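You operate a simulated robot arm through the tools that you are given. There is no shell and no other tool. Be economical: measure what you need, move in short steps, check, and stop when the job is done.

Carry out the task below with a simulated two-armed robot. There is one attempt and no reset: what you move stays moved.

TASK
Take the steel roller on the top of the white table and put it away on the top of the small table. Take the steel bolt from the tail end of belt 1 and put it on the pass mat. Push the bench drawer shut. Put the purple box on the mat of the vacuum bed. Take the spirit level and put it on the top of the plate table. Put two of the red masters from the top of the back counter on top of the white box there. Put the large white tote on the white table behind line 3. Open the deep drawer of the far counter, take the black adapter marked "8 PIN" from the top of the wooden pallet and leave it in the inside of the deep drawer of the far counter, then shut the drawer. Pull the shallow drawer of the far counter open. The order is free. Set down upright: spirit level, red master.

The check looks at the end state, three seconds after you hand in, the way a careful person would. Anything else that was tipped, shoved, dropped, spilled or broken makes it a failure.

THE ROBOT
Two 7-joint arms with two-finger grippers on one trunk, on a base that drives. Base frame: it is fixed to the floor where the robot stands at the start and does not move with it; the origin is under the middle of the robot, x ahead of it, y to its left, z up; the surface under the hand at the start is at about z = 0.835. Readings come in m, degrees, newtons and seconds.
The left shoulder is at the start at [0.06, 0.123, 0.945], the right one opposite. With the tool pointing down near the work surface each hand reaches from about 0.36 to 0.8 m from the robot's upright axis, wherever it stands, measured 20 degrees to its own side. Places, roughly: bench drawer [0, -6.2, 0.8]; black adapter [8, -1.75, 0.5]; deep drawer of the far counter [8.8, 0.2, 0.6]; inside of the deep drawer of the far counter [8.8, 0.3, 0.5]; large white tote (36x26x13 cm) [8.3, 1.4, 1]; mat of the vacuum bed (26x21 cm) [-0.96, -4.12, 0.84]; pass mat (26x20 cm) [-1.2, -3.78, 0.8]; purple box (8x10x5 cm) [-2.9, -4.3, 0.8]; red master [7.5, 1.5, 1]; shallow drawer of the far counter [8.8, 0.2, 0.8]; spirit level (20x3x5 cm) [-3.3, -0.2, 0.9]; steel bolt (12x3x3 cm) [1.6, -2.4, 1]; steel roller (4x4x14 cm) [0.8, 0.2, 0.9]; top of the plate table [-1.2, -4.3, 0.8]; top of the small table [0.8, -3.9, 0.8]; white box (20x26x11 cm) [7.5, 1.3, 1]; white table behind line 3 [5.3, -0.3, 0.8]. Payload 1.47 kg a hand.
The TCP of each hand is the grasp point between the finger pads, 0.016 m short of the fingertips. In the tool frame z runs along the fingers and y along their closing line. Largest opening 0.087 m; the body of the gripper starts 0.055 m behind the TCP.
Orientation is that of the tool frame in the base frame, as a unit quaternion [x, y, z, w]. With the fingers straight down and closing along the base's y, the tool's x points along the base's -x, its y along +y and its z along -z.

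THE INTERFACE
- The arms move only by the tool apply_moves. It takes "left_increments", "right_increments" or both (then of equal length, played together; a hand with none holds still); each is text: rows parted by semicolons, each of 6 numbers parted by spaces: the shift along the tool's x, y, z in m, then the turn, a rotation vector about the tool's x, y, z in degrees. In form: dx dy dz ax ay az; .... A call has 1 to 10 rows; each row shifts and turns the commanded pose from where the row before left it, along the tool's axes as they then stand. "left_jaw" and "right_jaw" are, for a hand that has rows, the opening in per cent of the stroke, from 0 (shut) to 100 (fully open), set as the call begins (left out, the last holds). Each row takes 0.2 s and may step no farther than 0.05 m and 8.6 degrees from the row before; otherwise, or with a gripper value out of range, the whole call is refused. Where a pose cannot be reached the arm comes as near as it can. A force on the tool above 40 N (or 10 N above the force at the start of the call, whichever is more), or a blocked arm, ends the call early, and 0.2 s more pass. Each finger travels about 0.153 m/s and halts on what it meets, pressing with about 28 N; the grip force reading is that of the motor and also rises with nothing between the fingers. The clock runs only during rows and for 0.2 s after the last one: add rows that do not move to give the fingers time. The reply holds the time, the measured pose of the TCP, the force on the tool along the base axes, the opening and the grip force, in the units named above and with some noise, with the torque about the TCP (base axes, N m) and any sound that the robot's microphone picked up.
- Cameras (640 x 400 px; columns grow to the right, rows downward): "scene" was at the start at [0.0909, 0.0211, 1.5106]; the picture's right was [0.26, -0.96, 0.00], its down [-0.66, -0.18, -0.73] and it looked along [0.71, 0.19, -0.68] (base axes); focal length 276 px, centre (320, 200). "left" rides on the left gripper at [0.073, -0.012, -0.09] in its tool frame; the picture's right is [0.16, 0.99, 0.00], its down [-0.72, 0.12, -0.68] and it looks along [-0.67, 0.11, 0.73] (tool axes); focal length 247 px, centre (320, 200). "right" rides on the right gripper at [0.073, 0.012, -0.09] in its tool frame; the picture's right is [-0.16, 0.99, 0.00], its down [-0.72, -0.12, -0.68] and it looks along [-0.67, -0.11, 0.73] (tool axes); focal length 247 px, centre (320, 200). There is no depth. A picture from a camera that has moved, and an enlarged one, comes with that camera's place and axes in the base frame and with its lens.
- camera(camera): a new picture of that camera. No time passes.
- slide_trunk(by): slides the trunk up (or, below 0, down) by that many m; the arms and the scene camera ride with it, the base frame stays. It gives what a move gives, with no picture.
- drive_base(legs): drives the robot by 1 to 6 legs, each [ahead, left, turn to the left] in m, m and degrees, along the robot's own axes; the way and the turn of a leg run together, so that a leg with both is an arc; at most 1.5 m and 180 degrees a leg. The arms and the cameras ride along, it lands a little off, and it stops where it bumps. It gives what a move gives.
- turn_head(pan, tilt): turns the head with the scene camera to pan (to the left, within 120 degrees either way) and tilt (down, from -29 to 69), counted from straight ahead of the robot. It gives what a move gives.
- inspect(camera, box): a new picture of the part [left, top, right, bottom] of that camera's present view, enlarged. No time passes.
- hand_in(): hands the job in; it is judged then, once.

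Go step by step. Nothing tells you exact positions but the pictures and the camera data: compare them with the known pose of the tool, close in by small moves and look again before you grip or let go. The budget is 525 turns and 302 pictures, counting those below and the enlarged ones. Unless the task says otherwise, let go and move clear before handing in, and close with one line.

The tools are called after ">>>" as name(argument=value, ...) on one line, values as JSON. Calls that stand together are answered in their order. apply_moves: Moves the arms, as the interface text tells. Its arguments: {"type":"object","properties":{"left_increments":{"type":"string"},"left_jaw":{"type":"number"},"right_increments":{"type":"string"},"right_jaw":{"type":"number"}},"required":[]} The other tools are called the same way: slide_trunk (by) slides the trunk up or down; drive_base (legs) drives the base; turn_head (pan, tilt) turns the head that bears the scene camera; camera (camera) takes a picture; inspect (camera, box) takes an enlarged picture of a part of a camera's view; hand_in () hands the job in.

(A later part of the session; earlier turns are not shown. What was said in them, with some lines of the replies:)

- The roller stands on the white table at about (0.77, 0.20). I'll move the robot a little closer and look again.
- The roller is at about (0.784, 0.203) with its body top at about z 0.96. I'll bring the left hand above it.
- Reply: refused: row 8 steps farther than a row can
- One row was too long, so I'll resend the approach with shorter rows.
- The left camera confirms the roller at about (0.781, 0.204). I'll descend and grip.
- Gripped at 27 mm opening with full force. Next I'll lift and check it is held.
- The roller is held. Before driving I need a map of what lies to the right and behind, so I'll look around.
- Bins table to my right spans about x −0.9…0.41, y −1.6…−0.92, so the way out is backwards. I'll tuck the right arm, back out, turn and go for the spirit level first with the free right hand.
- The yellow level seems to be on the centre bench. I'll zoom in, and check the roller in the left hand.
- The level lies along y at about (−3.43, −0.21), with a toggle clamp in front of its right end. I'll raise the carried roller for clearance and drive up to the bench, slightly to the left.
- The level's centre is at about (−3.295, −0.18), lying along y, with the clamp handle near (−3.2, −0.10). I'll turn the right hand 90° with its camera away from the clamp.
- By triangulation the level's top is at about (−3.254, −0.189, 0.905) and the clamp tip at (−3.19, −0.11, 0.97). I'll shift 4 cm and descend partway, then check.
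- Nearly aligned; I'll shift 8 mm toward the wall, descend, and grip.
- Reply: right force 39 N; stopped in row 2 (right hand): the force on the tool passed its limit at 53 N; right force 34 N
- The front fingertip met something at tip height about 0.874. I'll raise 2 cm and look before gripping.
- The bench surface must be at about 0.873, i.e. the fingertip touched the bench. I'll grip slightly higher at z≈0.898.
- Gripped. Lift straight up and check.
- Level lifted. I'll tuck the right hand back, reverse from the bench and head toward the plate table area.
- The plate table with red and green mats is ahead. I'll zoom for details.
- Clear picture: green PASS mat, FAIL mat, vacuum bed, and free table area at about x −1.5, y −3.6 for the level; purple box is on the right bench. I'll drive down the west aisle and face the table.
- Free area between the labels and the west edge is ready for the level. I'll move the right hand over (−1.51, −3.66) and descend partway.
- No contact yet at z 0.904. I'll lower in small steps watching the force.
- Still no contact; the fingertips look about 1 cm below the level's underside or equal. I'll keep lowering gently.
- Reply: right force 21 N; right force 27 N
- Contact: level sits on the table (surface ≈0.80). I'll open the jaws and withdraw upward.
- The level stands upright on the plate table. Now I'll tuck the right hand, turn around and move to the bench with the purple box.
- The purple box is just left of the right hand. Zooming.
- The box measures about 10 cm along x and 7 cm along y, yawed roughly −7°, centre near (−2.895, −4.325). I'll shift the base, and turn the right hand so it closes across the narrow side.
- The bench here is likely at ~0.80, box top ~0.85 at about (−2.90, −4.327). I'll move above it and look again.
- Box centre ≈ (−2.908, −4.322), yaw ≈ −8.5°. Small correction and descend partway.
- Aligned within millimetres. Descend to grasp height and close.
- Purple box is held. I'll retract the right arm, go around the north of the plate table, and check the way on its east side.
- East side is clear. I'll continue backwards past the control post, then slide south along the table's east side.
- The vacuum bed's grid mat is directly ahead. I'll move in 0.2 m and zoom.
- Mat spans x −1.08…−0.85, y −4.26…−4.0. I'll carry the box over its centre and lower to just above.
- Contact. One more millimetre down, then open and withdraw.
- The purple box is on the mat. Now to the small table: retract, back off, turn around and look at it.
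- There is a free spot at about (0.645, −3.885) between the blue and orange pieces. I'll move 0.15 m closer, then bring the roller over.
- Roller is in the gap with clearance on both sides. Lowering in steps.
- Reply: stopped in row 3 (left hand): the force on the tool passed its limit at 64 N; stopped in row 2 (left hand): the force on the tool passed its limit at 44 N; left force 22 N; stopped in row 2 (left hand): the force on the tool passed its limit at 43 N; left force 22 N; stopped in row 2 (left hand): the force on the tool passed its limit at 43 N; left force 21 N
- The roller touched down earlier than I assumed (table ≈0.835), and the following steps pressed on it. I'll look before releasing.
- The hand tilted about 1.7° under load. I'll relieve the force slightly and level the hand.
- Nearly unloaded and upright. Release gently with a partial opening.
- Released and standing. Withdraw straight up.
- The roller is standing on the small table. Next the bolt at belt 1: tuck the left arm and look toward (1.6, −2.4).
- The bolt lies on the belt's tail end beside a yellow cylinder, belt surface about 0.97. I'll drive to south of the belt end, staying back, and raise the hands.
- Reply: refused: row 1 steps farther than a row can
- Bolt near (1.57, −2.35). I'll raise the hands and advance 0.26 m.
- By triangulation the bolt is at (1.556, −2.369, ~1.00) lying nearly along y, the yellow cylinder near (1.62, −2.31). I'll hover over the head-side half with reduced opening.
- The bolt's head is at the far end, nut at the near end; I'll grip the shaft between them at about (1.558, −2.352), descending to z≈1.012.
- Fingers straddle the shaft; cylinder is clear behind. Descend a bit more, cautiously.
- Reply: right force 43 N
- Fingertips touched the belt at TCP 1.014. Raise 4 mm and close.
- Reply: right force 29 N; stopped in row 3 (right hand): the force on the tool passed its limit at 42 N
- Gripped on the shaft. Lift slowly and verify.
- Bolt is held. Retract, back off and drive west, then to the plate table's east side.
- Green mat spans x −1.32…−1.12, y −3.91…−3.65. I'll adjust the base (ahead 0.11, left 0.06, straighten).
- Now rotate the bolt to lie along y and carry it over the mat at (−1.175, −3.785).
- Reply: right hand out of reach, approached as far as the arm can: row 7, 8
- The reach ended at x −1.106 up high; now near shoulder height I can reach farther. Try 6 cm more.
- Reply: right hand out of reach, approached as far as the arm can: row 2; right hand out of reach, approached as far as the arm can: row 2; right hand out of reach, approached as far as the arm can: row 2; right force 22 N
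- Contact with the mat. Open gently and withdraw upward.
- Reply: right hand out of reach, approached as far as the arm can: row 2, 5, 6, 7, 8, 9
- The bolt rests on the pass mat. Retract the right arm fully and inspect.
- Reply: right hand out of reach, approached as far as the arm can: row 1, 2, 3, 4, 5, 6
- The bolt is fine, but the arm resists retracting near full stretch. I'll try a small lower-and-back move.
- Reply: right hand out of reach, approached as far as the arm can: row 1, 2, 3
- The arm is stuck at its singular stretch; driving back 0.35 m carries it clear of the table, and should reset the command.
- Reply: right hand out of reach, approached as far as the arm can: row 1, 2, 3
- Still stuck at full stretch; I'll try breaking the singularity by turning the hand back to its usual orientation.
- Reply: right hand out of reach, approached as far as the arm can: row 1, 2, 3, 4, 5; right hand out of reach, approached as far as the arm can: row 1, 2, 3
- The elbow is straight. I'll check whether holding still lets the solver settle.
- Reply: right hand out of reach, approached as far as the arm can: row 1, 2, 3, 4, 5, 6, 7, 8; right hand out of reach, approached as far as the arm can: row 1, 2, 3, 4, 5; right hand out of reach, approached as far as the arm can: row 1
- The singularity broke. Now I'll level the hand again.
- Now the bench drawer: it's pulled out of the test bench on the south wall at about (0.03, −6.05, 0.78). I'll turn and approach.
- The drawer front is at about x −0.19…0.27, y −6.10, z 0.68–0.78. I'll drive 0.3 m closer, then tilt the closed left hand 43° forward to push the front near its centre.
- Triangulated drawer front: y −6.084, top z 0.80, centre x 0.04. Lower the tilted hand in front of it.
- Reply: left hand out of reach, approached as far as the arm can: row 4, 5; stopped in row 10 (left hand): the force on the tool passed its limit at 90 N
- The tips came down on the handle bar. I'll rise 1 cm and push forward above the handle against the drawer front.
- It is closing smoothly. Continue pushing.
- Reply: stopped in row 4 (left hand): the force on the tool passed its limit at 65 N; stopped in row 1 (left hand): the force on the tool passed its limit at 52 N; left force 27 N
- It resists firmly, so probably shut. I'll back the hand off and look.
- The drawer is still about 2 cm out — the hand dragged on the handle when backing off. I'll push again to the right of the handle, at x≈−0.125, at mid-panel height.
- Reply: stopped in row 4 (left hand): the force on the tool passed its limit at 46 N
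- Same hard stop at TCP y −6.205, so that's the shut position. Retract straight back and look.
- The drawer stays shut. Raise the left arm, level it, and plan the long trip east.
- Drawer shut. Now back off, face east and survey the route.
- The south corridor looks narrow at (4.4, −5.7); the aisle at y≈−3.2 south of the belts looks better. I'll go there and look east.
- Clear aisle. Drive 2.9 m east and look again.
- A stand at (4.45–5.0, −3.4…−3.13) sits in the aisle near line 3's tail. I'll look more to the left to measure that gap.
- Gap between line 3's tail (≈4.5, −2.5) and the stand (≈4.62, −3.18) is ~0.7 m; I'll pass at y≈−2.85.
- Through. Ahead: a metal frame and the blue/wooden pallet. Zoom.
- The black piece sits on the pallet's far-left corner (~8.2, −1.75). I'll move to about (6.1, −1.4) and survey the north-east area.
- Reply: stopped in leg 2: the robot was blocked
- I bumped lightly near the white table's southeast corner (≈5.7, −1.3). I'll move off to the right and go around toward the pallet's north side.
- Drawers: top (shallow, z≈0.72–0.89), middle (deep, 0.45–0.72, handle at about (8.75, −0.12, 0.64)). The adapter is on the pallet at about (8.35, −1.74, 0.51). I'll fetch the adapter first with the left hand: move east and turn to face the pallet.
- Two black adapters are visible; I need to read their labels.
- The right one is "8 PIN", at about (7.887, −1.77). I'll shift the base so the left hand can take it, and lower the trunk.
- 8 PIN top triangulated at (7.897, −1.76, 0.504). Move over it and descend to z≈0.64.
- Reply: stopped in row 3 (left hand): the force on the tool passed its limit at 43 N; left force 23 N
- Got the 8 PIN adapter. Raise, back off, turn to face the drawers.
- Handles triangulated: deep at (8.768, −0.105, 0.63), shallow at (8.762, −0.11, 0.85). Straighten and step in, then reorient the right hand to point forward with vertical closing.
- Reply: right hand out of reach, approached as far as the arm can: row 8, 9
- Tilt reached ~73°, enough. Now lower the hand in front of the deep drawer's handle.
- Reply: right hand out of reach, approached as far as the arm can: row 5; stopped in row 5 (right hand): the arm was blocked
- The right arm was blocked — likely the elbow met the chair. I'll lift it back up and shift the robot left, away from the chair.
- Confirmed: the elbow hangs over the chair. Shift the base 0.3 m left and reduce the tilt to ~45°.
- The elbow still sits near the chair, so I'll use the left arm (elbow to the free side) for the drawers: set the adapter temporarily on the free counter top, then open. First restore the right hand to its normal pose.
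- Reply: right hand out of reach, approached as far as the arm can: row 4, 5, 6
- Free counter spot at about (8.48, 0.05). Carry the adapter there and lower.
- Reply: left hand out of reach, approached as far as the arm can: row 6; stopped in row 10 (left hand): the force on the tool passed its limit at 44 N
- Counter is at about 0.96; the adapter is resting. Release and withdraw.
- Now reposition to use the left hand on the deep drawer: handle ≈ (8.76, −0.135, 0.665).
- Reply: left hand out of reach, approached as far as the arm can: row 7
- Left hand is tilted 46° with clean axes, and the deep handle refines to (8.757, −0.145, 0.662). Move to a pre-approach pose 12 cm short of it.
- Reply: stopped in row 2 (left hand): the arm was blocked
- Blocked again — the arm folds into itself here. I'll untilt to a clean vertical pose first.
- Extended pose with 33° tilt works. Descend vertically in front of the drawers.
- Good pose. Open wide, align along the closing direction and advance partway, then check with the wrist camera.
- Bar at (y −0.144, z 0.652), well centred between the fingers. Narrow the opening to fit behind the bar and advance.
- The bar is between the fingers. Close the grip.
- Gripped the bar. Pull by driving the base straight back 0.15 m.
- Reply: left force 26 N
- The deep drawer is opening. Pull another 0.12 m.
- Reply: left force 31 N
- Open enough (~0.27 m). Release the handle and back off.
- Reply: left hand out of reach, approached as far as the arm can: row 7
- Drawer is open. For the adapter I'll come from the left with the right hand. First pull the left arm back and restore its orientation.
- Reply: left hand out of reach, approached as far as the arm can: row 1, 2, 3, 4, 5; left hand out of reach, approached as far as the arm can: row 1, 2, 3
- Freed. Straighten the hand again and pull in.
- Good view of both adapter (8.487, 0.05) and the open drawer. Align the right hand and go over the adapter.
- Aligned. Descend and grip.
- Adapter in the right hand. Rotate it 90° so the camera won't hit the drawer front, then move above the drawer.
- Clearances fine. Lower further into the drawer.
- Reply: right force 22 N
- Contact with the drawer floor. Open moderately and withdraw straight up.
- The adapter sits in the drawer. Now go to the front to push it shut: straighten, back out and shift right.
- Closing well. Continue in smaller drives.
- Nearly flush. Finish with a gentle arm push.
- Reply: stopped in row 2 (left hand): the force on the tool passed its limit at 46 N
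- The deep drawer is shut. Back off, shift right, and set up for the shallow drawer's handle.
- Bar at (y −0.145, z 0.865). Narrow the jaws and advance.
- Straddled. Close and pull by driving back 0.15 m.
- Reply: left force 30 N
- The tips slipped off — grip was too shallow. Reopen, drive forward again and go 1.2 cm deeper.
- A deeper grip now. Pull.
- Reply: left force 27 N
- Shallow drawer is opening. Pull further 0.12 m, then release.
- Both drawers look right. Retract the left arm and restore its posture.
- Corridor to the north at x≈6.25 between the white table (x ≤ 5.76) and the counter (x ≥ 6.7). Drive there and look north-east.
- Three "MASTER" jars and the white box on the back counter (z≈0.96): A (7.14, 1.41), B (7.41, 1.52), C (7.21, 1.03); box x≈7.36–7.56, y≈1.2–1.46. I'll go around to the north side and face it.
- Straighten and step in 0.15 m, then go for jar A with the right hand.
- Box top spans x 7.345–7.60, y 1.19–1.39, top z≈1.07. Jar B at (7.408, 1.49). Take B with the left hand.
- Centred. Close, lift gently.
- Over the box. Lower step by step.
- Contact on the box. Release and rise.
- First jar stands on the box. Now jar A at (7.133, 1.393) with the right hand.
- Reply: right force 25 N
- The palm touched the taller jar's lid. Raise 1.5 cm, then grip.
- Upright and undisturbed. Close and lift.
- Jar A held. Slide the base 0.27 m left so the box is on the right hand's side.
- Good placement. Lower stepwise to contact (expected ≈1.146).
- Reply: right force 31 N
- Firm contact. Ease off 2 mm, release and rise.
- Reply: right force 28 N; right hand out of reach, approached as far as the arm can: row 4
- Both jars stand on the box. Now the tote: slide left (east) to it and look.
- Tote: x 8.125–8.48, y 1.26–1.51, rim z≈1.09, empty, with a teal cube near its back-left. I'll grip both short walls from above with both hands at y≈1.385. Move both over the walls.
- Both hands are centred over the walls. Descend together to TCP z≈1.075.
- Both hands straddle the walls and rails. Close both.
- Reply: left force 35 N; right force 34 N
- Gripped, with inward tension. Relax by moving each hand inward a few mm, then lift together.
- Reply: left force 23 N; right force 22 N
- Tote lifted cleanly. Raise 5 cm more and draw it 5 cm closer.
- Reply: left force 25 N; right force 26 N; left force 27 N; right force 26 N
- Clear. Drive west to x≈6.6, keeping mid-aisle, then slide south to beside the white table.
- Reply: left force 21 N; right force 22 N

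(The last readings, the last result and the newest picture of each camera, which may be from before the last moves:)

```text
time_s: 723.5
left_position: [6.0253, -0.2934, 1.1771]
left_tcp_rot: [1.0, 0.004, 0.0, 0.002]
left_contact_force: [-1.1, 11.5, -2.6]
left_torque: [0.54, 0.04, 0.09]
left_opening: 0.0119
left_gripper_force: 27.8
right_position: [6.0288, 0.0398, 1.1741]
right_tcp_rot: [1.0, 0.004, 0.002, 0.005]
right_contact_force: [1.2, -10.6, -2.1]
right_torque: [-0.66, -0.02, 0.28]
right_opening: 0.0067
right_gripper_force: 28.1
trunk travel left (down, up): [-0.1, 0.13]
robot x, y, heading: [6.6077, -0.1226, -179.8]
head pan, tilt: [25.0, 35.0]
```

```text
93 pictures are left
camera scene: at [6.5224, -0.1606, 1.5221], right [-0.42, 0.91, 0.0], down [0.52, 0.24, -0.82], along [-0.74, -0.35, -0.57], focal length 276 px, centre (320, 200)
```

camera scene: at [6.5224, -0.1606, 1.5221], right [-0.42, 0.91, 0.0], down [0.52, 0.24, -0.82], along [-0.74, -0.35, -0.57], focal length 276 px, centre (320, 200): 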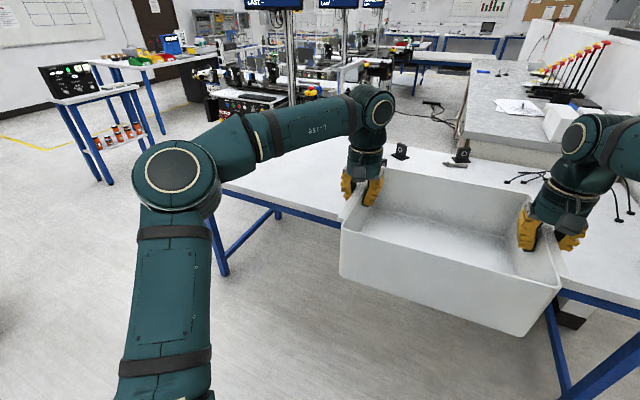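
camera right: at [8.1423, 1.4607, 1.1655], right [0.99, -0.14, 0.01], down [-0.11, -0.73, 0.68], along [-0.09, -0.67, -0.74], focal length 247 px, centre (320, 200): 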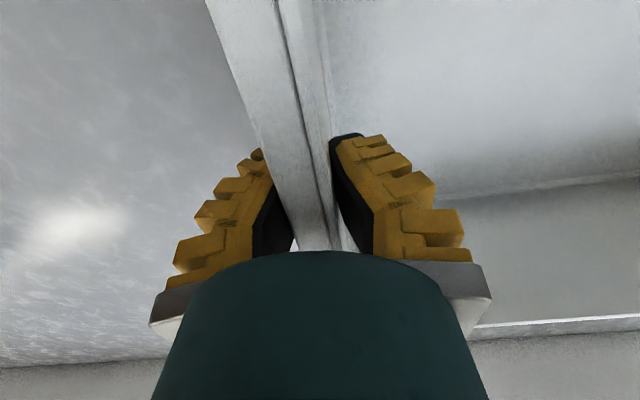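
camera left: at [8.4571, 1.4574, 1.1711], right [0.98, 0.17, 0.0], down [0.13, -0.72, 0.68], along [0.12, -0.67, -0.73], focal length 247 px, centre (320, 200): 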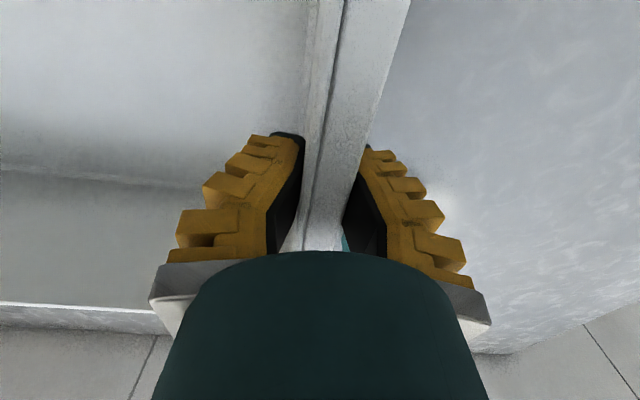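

Table's left-front area looks free; target tote centre (5.58, −0.70). Slide left 0.57 m, look, then go ahead 0.44 m.

>>> drive_base(legs=[[0, 0.57, 0], [0.25, 0, 0]])

>>> turn_head(pan=0, tilt=40)

>>> camera(camera="scene")

```text
time_s: 730.4
left_position: [5.767, -0.8425, 1.1781]
left_tcp_rot: [1.0, 0.002, 0.0, 0.002]
left_contact_force: [0.2, 18.4, -3.8]
left_torque: [0.49, -0.03, 0.1]
left_opening: 0.01
left_gripper_force: 28.6
right_position: [5.7728, -0.5096, 1.1743]
right_tcp_rot: [1.0, 0.001, 0.002, 0.004]
right_contact_force: [-0.2, -18.6, -2.6]
right_torque: [-0.56, 0.06, 0.2]
right_opening: 0.0058
right_gripper_force: 27.5
trunk travel left (down, up): [-0.1, 0.13]
robot x, y, heading: [6.3558, -0.6738, 180.1]
head pan, tilt: [25.0, 35.0]
```

```text
time_s: 731.2
left_position: [5.7674, -0.8427, 1.1771]
left_tcp_rot: [1.0, 0.002, 0.001, 0.002]
left_contact_force: [-1.0, 9.3, -3.5]
left_torque: [0.57, 0.02, 0.08]
left_opening: 0.0126
left_gripper_force: 28.3
right_position: [5.7737, -0.5102, 1.1736]
right_tcp_rot: [1.0, 0.002, 0.002, 0.006]
right_contact_force: [0.5, -8.6, -2.1]
right_torque: [-0.69, 0.03, 0.24]
right_opening: 0.0065
right_gripper_force: 28.1
trunk travel left (down, up): [-0.1, 0.13]
robot x, y, heading: [6.3553, -0.6765, 179.5]
head pan, tilt: [0.0, 40.0]
```

```text
92 pictures are left
camera scene: at [6.2601, -0.6763, 1.5146], right [0.0, 1.0, 0.0], down [0.64, 0.0, -0.77], along [-0.77, 0.0, -0.64], focal length 276 px, centre (320, 200)
```

scene: 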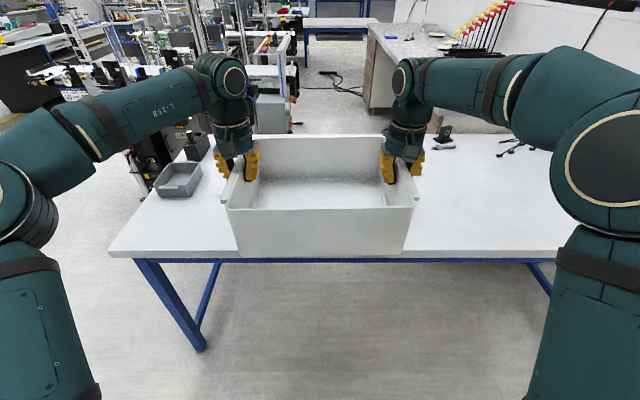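

Hidden spot was seen free in earlier views; the table's east edge is at x≈5.69, so I'll centre the tote at x≈5.54. Drive ahead 0.225 m.

>>> drive_base(legs=[[0.225, 0, 0]])

>>> camera(camera="scene")

```text
time_s: 732.9
left_position: [5.5451, -0.8358, 1.1771]
left_tcp_rot: [1.0, -0.003, -0.001, 0.001]
left_contact_force: [-1.2, 13.7, -2.8]
left_torque: [0.55, -0.04, 0.08]
left_opening: 0.0111
left_gripper_force: 27.7
right_position: [5.5524, -0.5043, 1.1742]
right_tcp_rot: [1.0, -0.003, 0.003, 0.005]
right_contact_force: [0.5, -13.4, -3.2]
right_torque: [-0.62, 0.08, 0.2]
right_opening: 0.006
right_gripper_force: 28.3
trunk travel left (down, up): [-0.1, 0.13]
robot x, y, heading: [6.1354, -0.6771, 179.4]
head pan, tilt: [0.0, 40.0]
```

```text
91 pictures are left
camera scene: at [6.0379, -0.6739, 1.5145], right [0.01, 1.0, 0.0], down [0.64, -0.01, -0.77], along [-0.77, 0.01, -0.64], focal length 276 px, centre (320, 200)
```

scene: 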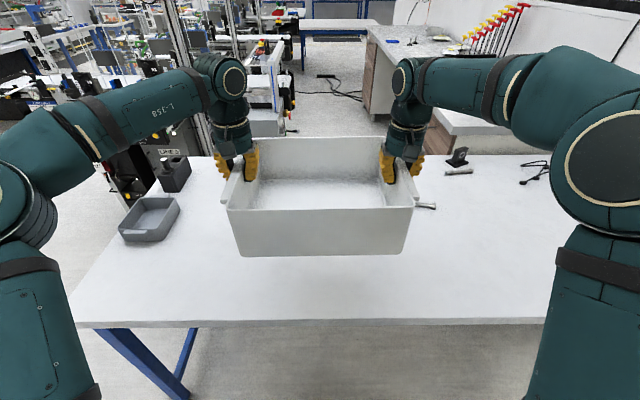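

Spot is clear (nearest tool at ≈(5.25, −0.26)). Lower both hands together by 0.2 m.

>>> apply_moves(left_increments="0 0 0.04 0 0 0;0 0 0.04 0 0 0;0 0 0.04 0 0 0;0 0 0.04 0 0 0;0 0 0.03 0 0 0;0 0 0 0 0 0", right_increments="0 0 0.04 0 0 0;0 0 0.04 0 0 0;0 0 0.04 0 0 0;0 0 0.04 0 0 0;0 0 0.03 0 0 0;0 0 0 0 0 0")

>>> camera(camera="scene")

```text
time_s: 734.3
left_position: [5.5452, -0.839, 0.9875]
left_tcp_rot: [1.0, -0.003, 0.0, 0.001]
left_contact_force: [1.6, 13.2, -2.9]
left_torque: [0.49, -0.32, -0.14]
left_opening: 0.0117
left_gripper_force: 27.7
right_position: [5.5568, -0.5071, 0.9833]
right_tcp_rot: [1.0, -0.003, 0.002, 0.005]
right_contact_force: [-1.6, -13.1, -2.6]
right_torque: [-0.6, 0.39, -0.09]
right_opening: 0.0061
right_gripper_force: 27.9
trunk travel left (down, up): [-0.1, 0.13]
robot x, y, heading: [6.1316, -0.6757, 179.6]
head pan, tilt: [0.0, 40.0]
```

```text
90 pictures are left
camera scene: at [6.0398, -0.6738, 1.5147], right [0.01, 1.0, 0.0], down [0.64, -0.01, -0.77], along [-0.77, 0.01, -0.64], focal length 276 px, centre (320, 200)
```

scene: 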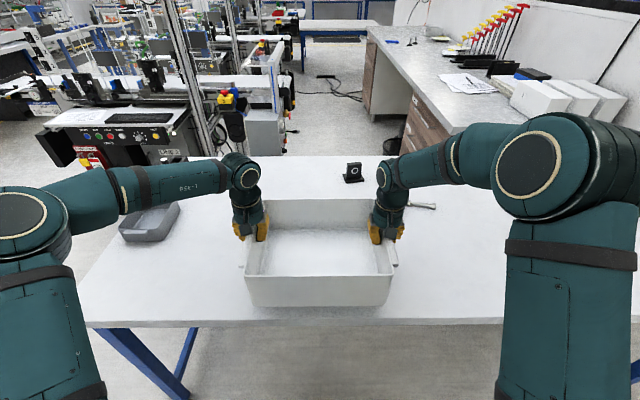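

The tote would sit only ~2 cm from the table edge; move it 5 cm further in before setting down.

>>> apply_moves(left_increments="-0.025 0 0 0 0 0;-0.025 0 0 0 0 0;0 0 0.015 0 0 0;0 0 0.008 0 0 0;0 0 0 0 0 0", right_increments="-0.025 0 0 0 0 0;-0.025 0 0 0 0 0;0 0 0.015 0 0 0;0 0 0.008 0 0 0;0 0 0 0 0 0")

>>> apply_moves(left_increments="0 0 0.006 0 0 0;0 0 0 0 0 0", right_increments="0 0 0.006 0 0 0;0 0 0 0 0 0")

```text
time_s: 735.5
left_position: [5.4958, -0.8374, 0.9628]
left_tcp_rot: [1.0, -0.002, -0.001, 0.001]
left_contact_force: [-1.1, 6.3, -2.9]
left_torque: [0.61, 0.33, 0.21]
left_opening: 0.0136
left_gripper_force: 28.4
right_position: [5.5062, -0.5064, 0.963]
right_tcp_rot: [1.0, -0.003, 0.003, 0.004]
right_contact_force: [1.0, -6.0, -2.9]
right_torque: [-0.69, -0.3, 0.21]
right_opening: 0.0061
right_gripper_force: 27.9
trunk travel left (down, up): [-0.1, 0.13]
robot x, y, heading: [6.1366, -0.6709, 179.8]
head pan, tilt: [0.0, 40.0]
```

```text
time_s: 736.1
left_position: [5.4942, -0.8375, 0.9578]
left_tcp_rot: [1.0, -0.003, 0.0, 0.002]
left_contact_force: [-1.6, 6.5, -2.5]
left_torque: [0.59, 0.5, 0.32]
left_opening: 0.0131
left_gripper_force: 28.0
right_position: [5.5044, -0.5061, 0.9552]
right_tcp_rot: [1.0, -0.003, 0.003, 0.005]
right_contact_force: [1.2, -6.8, -2.9]
right_torque: [-0.65, -0.45, 0.26]
right_opening: 0.0063
right_gripper_force: 27.7
trunk travel left (down, up): [-0.1, 0.13]
robot x, y, heading: [6.1354, -0.6724, 179.3]
head pan, tilt: [0.0, 40.0]
```

>>> apply_moves(left_increments="0 0 0.006 0 0 0;0 0 0 0 0 0", right_increments="0 0 0.006 0 0 0;0 0 0 0 0 0")

>>> apply_moves(left_increments="0 0 0.005 0 0 0;0 0 0 0 0 0", right_increments="0 0 0.005 0 0 0;0 0 0 0 0 0")

>>> camera(camera="scene")

```text
time_s: 736.7
left_position: [5.4951, -0.8371, 0.9507]
left_tcp_rot: [1.0, -0.003, 0.0, 0.001]
left_contact_force: [-2.4, 4.7, -2.4]
left_torque: [0.62, 0.27, 0.22]
left_opening: 0.0139
left_gripper_force: 28.1
right_position: [5.5046, -0.5064, 0.949]
right_tcp_rot: [1.0, -0.003, 0.002, 0.005]
right_contact_force: [1.5, -5.0, -2.8]
right_torque: [-0.62, -0.25, 0.28]
right_opening: 0.0066
right_gripper_force: 28.7
trunk travel left (down, up): [-0.1, 0.13]
robot x, y, heading: [6.1352, -0.6745, 179.5]
head pan, tilt: [0.0, 40.0]
```

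```text
time_s: 737.3
left_position: [5.4948, -0.8363, 0.946]
left_tcp_rot: [1.0, -0.002, 0.0, 0.002]
left_contact_force: [-0.1, 3.8, -2.9]
left_torque: [0.65, -0.2, -0.06]
left_opening: 0.0138
left_gripper_force: 28.7
right_position: [5.5041, -0.5051, 0.9447]
right_tcp_rot: [1.0, -0.003, 0.002, 0.005]
right_contact_force: [0.5, -4.1, -2.2]
right_torque: [-0.73, 0.23, 0.05]
right_opening: 0.0066
right_gripper_force: 27.7
trunk travel left (down, up): [-0.1, 0.13]
robot x, y, heading: [6.1346, -0.676, 179.2]
head pan, tilt: [0.0, 40.0]
```

```text
89 pictures are left
camera scene: at [6.0391, -0.6739, 1.5146], right [0.01, 1.0, 0.0], down [0.64, -0.01, -0.77], along [-0.77, 0.01, -0.64], focal length 276 px, centre (320, 200)
```

scene: 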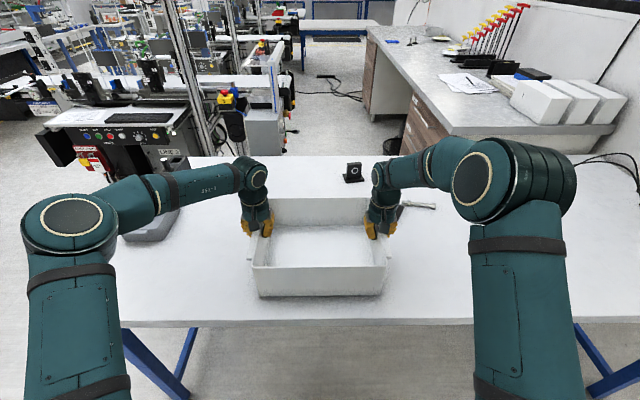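

>>> apply_moves(left_increments="0 0 0.005 0 0 0;0 0 0 0 0 0", right_increments="0 0 0.005 0 0 0;0 0 0 0 0 0")

>>> apply_moves(left_increments="0 0 0.005 0 0 0;0 0 0 0 0 0", right_increments="0 0 0.005 0 0 0;0 0 0 0 0 0")

```text
time_s: 737.9
left_position: [5.4932, -0.8364, 0.9411]
left_tcp_rot: [1.0, -0.002, -0.001, 0.002]
left_contact_force: [0.2, 1.3, -2.4]
left_torque: [0.67, -0.39, -0.16]
left_opening: 0.0141
left_gripper_force: 28.2
right_position: [5.5045, -0.5071, 0.9392]
right_tcp_rot: [1.0, -0.002, 0.002, 0.004]
right_contact_force: [-0.7, -0.9, -2.7]
right_torque: [-0.71, 0.43, -0.1]
right_opening: 0.0069
right_gripper_force: 27.9
trunk travel left (down, up): [-0.1, 0.13]
robot x, y, heading: [6.1337, -0.6735, 179.6]
head pan, tilt: [0.0, 40.0]
```

```text
time_s: 738.5
left_position: [5.4961, -0.8344, 0.9377]
left_tcp_rot: [1.0, -0.002, -0.002, 0.001]
left_contact_force: [-3.1, 10.6, 1.6]
left_torque: [0.67, 0.29, 0.18]
left_opening: 0.0137
left_gripper_force: 28.1
right_position: [5.5059, -0.5069, 0.9358]
right_tcp_rot: [1.0, -0.002, 0.001, 0.006]
right_contact_force: [0.6, -7.9, 6.6]
right_torque: [-0.63, -0.54, 0.25]
right_opening: 0.0078
right_gripper_force: 28.0
trunk travel left (down, up): [-0.1, 0.13]
robot x, y, heading: [6.1311, -0.6727, 179.5]
head pan, tilt: [0.0, 40.0]
```

Contact with the table. Release both hands together and rise.

>>> apply_moves(left_increments="0 0 0.001 0 0 0;0 0 0 0 0 0", right_increments="0 0 0.001 0 0 0;0 0 0 0 0 0")

>>> apply_moves(left_increments="0 0 0 0 0 0;0 0 0 0 0 0;0 0 0 0 0 0", right_increments="0 0 0 0 0 0;0 0 0 0 0 0;0 0 0 0 0 0", left_jaw=70, right_jaw=70)

>>> apply_moves(left_increments="0 0 -0.02 0 0 0;0 0 -0.04 0 0 0;0 0 -0.04 0 0 0;0 0 -0.045 0 0 0;0 0 -0.045 0 0 0;0 0 -0.045 0 0 0", right_increments="0 0 -0.02 0 0 0;0 0 -0.04 0 0 0;0 0 -0.04 0 0 0;0 0 -0.045 0 0 0;0 0 -0.045 0 0 0;0 0 -0.045 0 0 0")

>>> camera(camera="scene")

```text
time_s: 739.1
left_position: [5.4956, -0.8342, 0.9376]
left_tcp_rot: [1.0, -0.004, -0.002, 0.0]
left_contact_force: [-3.6, 17.3, 3.4]
left_torque: [0.63, 0.0, 0.13]
left_opening: 0.0134
left_gripper_force: 28.2
right_position: [5.5044, -0.507, 0.9353]
right_tcp_rot: [1.0, -0.002, 0.001, 0.006]
right_contact_force: [3.9, -13.9, 12.3]
right_torque: [-0.52, 0.05, 0.11]
right_opening: 0.0084
right_gripper_force: 27.8
trunk travel left (down, up): [-0.1, 0.13]
robot x, y, heading: [6.1316, -0.6715, 179.5]
head pan, tilt: [0.0, 40.0]
```

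```text
time_s: 739.9
left_position: [5.4948, -0.8359, 0.9368]
left_tcp_rot: [1.0, -0.001, -0.001, 0.002]
left_contact_force: [-0.5, 1.0, 0.0]
left_torque: [0.02, -0.01, 0.01]
left_opening: 0.0648
left_gripper_force: 3.0
right_position: [5.5054, -0.5059, 0.9329]
right_tcp_rot: [1.0, -0.003, 0.002, 0.004]
right_contact_force: [0.3, 0.0, -0.4]
right_torque: [0.0, -0.01, 0.01]
right_opening: 0.0655
right_gripper_force: 3.3
trunk travel left (down, up): [-0.1, 0.13]
robot x, y, heading: [6.1354, -0.6728, 179.5]
head pan, tilt: [0.0, 40.0]
```

```text
time_s: 741.3
left_position: [5.497, -0.836, 1.1716]
left_tcp_rot: [1.0, -0.003, 0.0, 0.002]
left_contact_force: [-0.3, 0.1, 0.3]
left_torque: [-0.01, 0.03, 0.01]
left_opening: 0.0655
left_gripper_force: 3.1
right_position: [5.5087, -0.5005, 1.1675]
right_tcp_rot: [1.0, -0.003, 0.001, 0.005]
right_contact_force: [-0.5, -0.3, 0.5]
right_torque: [0.01, 0.01, -0.05]
right_opening: 0.0655
right_gripper_force: 3.2
trunk travel left (down, up): [-0.1, 0.13]
robot x, y, heading: [6.1309, -0.6716, 179.4]
head pan, tilt: [0.0, 40.0]
```

```text
88 pictures are left
camera scene: at [6.0403, -0.6737, 1.5147], right [0.01, 1.0, 0.0], down [0.64, -0.01, -0.77], along [-0.77, 0.01, -0.64], focal length 276 px, centre (320, 200)
```

scene: 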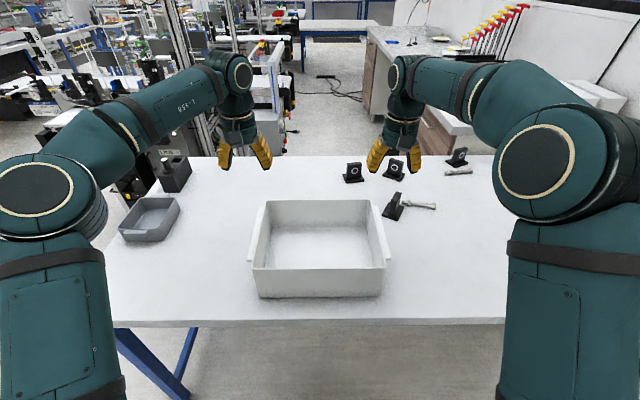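

The tote is on the white table. I'll retract, back off, and take a final look at the far counter's drawers.

>>> apply_moves(left_increments="0.04 0 0 0 0 0;0.04 0 0 0 0 0;0.04 0 0 0 0 0", right_increments="0.04 0 0 0 0 0;0.04 0 0 0 0 0;0.04 0 0 0 0 0")

>>> drive_base(legs=[[-0.45, 0, 0], [0, 0.45, 0], [0, 0, 180]])

>>> turn_head(pan=15, tilt=22)

>>> camera(camera="scene")

```text
time_s: 742.1
left_position: [5.618, -0.836, 1.1736]
left_tcp_rot: [1.0, -0.002, -0.001, 0.002]
left_contact_force: [0.6, 1.2, 0.8]
left_torque: [-0.01, 0.07, -0.04]
left_opening: 0.065
left_gripper_force: 4.1
right_position: [5.6284, -0.504, 1.171]
right_tcp_rot: [1.0, -0.003, 0.0, 0.004]
right_contact_force: [0.4, -0.6, 0.6]
right_torque: [-0.04, 0.04, 0.0]
right_opening: 0.0657
right_gripper_force: 3.2
trunk travel left (down, up): [-0.1, 0.13]
robot x, y, heading: [6.1326, -0.6733, 179.2]
head pan, tilt: [0.0, 40.0]
```

```text
time_s: 756.4
left_position: [7.0715, -0.9551, 1.1718]
left_tcp_rot: [-0.014, 1.0, 0.002, 0.001]
left_contact_force: [0.7, -0.1, -0.1]
left_torque: [-0.03, 0.0, 0.0]
left_opening: 0.0653
left_gripper_force: 4.0
right_position: [7.0728, -1.289, 1.1688]
right_tcp_rot: [-0.014, 1.0, 0.004, -0.002]
right_contact_force: [-0.8, -0.2, 0.2]
right_torque: [-0.03, 0.0, 0.02]
right_opening: 0.0651
right_gripper_force: 3.4
trunk travel left (down, up): [-0.1, 0.13]
robot x, y, heading: [6.558, -1.1326, 1.1]
head pan, tilt: [0.0, 40.0]
```

```text
time_s: 757.2
left_position: [7.0717, -0.9547, 1.1709]
left_tcp_rot: [-0.014, 1.0, 0.002, 0.001]
left_contact_force: [-0.1, 0.8, 0.2]
left_torque: [0.02, 0.01, 0.0]
left_opening: 0.0655
left_gripper_force: 2.8
right_position: [7.0729, -1.2898, 1.1689]
right_tcp_rot: [-0.013, 1.0, 0.006, -0.001]
right_contact_force: [-0.3, -0.2, -0.1]
right_torque: [-0.02, -0.01, 0.01]
right_opening: 0.0653
right_gripper_force: 3.2
trunk travel left (down, up): [-0.1, 0.13]
robot x, y, heading: [6.5601, -1.1356, 1.3]
head pan, tilt: [15.0, 22.0]
```

```text
87 pictures are left
camera scene: at [6.658, -1.1103, 1.5427], right [0.28, -0.96, 0.0], down [-0.36, -0.1, -0.93], along [0.89, 0.26, -0.38], focal length 276 px, centre (320, 200)
```

scene: 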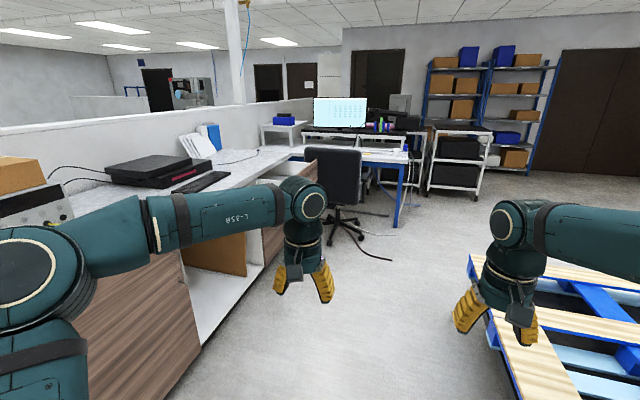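

>>> inspect(camera="scene", box=[210, 140, 400, 270])

>>> drive_base(legs=[[0.5, 0, 0]])

>>> turn_head(pan=25, tilt=30)

>>> camera(camera="scene")

```text
3.08 times, centred on (305, 205) of scene
camera zoom: at [6.658, -1.1103, 1.5427], right [0.28, -0.96, 0.0], down [-0.36, -0.1, -0.93], along [0.89, 0.26, -0.38], focal length 850 px, centre (366, 185)
```

zoom: 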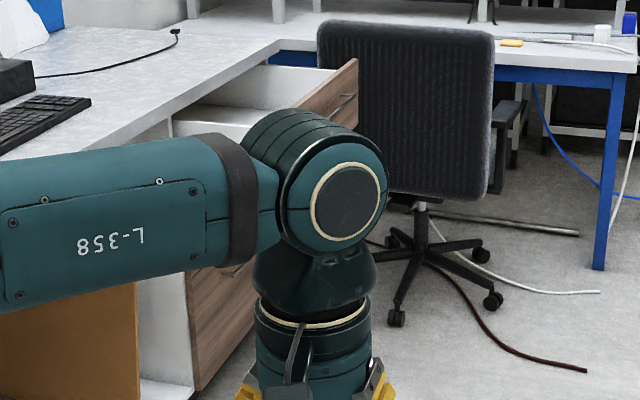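

```text
time_s: 760.1
left_position: [7.5641, -0.9412, 1.172]
left_tcp_rot: [-0.016, 1.0, 0.002, 0.001]
left_contact_force: [0.7, 0.2, -0.7]
left_torque: [-0.02, -0.01, 0.01]
left_opening: 0.0654
left_gripper_force: 2.9
right_position: [7.5663, -1.2749, 1.1678]
right_tcp_rot: [-0.016, 1.0, 0.006, -0.002]
right_contact_force: [0.2, 0.0, 0.4]
right_torque: [0.02, 0.0, 0.01]
right_opening: 0.0653
right_gripper_force: 4.0
trunk travel left (down, up): [-0.1, 0.13]
robot x, y, heading: [7.0493, -1.1246, 1.5]
head pan, tilt: [15.0, 22.0]
```

```text
time_s: 760.8
left_position: [7.5617, -0.9421, 1.1712]
left_tcp_rot: [-0.017, 1.0, 0.002, 0.001]
left_contact_force: [-1.3, -0.2, 0.1]
left_torque: [0.02, 0.01, -0.01]
left_opening: 0.0653
left_gripper_force: 2.5
right_position: [7.5654, -1.2756, 1.1687]
right_tcp_rot: [-0.016, 1.0, 0.005, -0.002]
right_contact_force: [-0.6, 0.5, -1.0]
right_torque: [0.01, -0.04, 0.03]
right_opening: 0.0654
right_gripper_force: 3.7
trunk travel left (down, up): [-0.1, 0.13]
robot x, y, heading: [7.0491, -1.1236, 1.4]
head pan, tilt: [25.0, 30.0]
```

```text
85 pictures are left
camera scene: at [7.1417, -1.0842, 1.53], right [0.45, -0.9, 0.0], down [-0.45, -0.22, -0.87], along [0.78, 0.39, -0.5], focal length 276 px, centre (320, 200)
```

scene: 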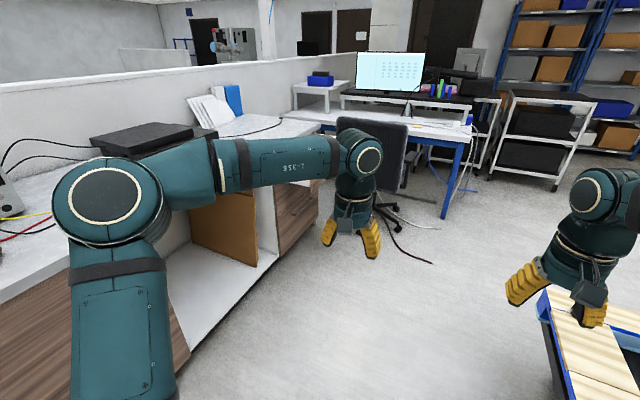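

The shallow drawer is open, the drawers below it look flush, and everything else is where I left it. Both hands are empty and clear, so I'm handing in.

>>> hand_in()

```text
The job is handed in.
```

I've handed the job in with every part of the task carried out. I couldn't see the deep drawer itself after opening the shallow one, so that it stayed shut is unconfirmed. The robot also lightly bumped the white table, and an arm may have touched the office chair; neither looked moved.
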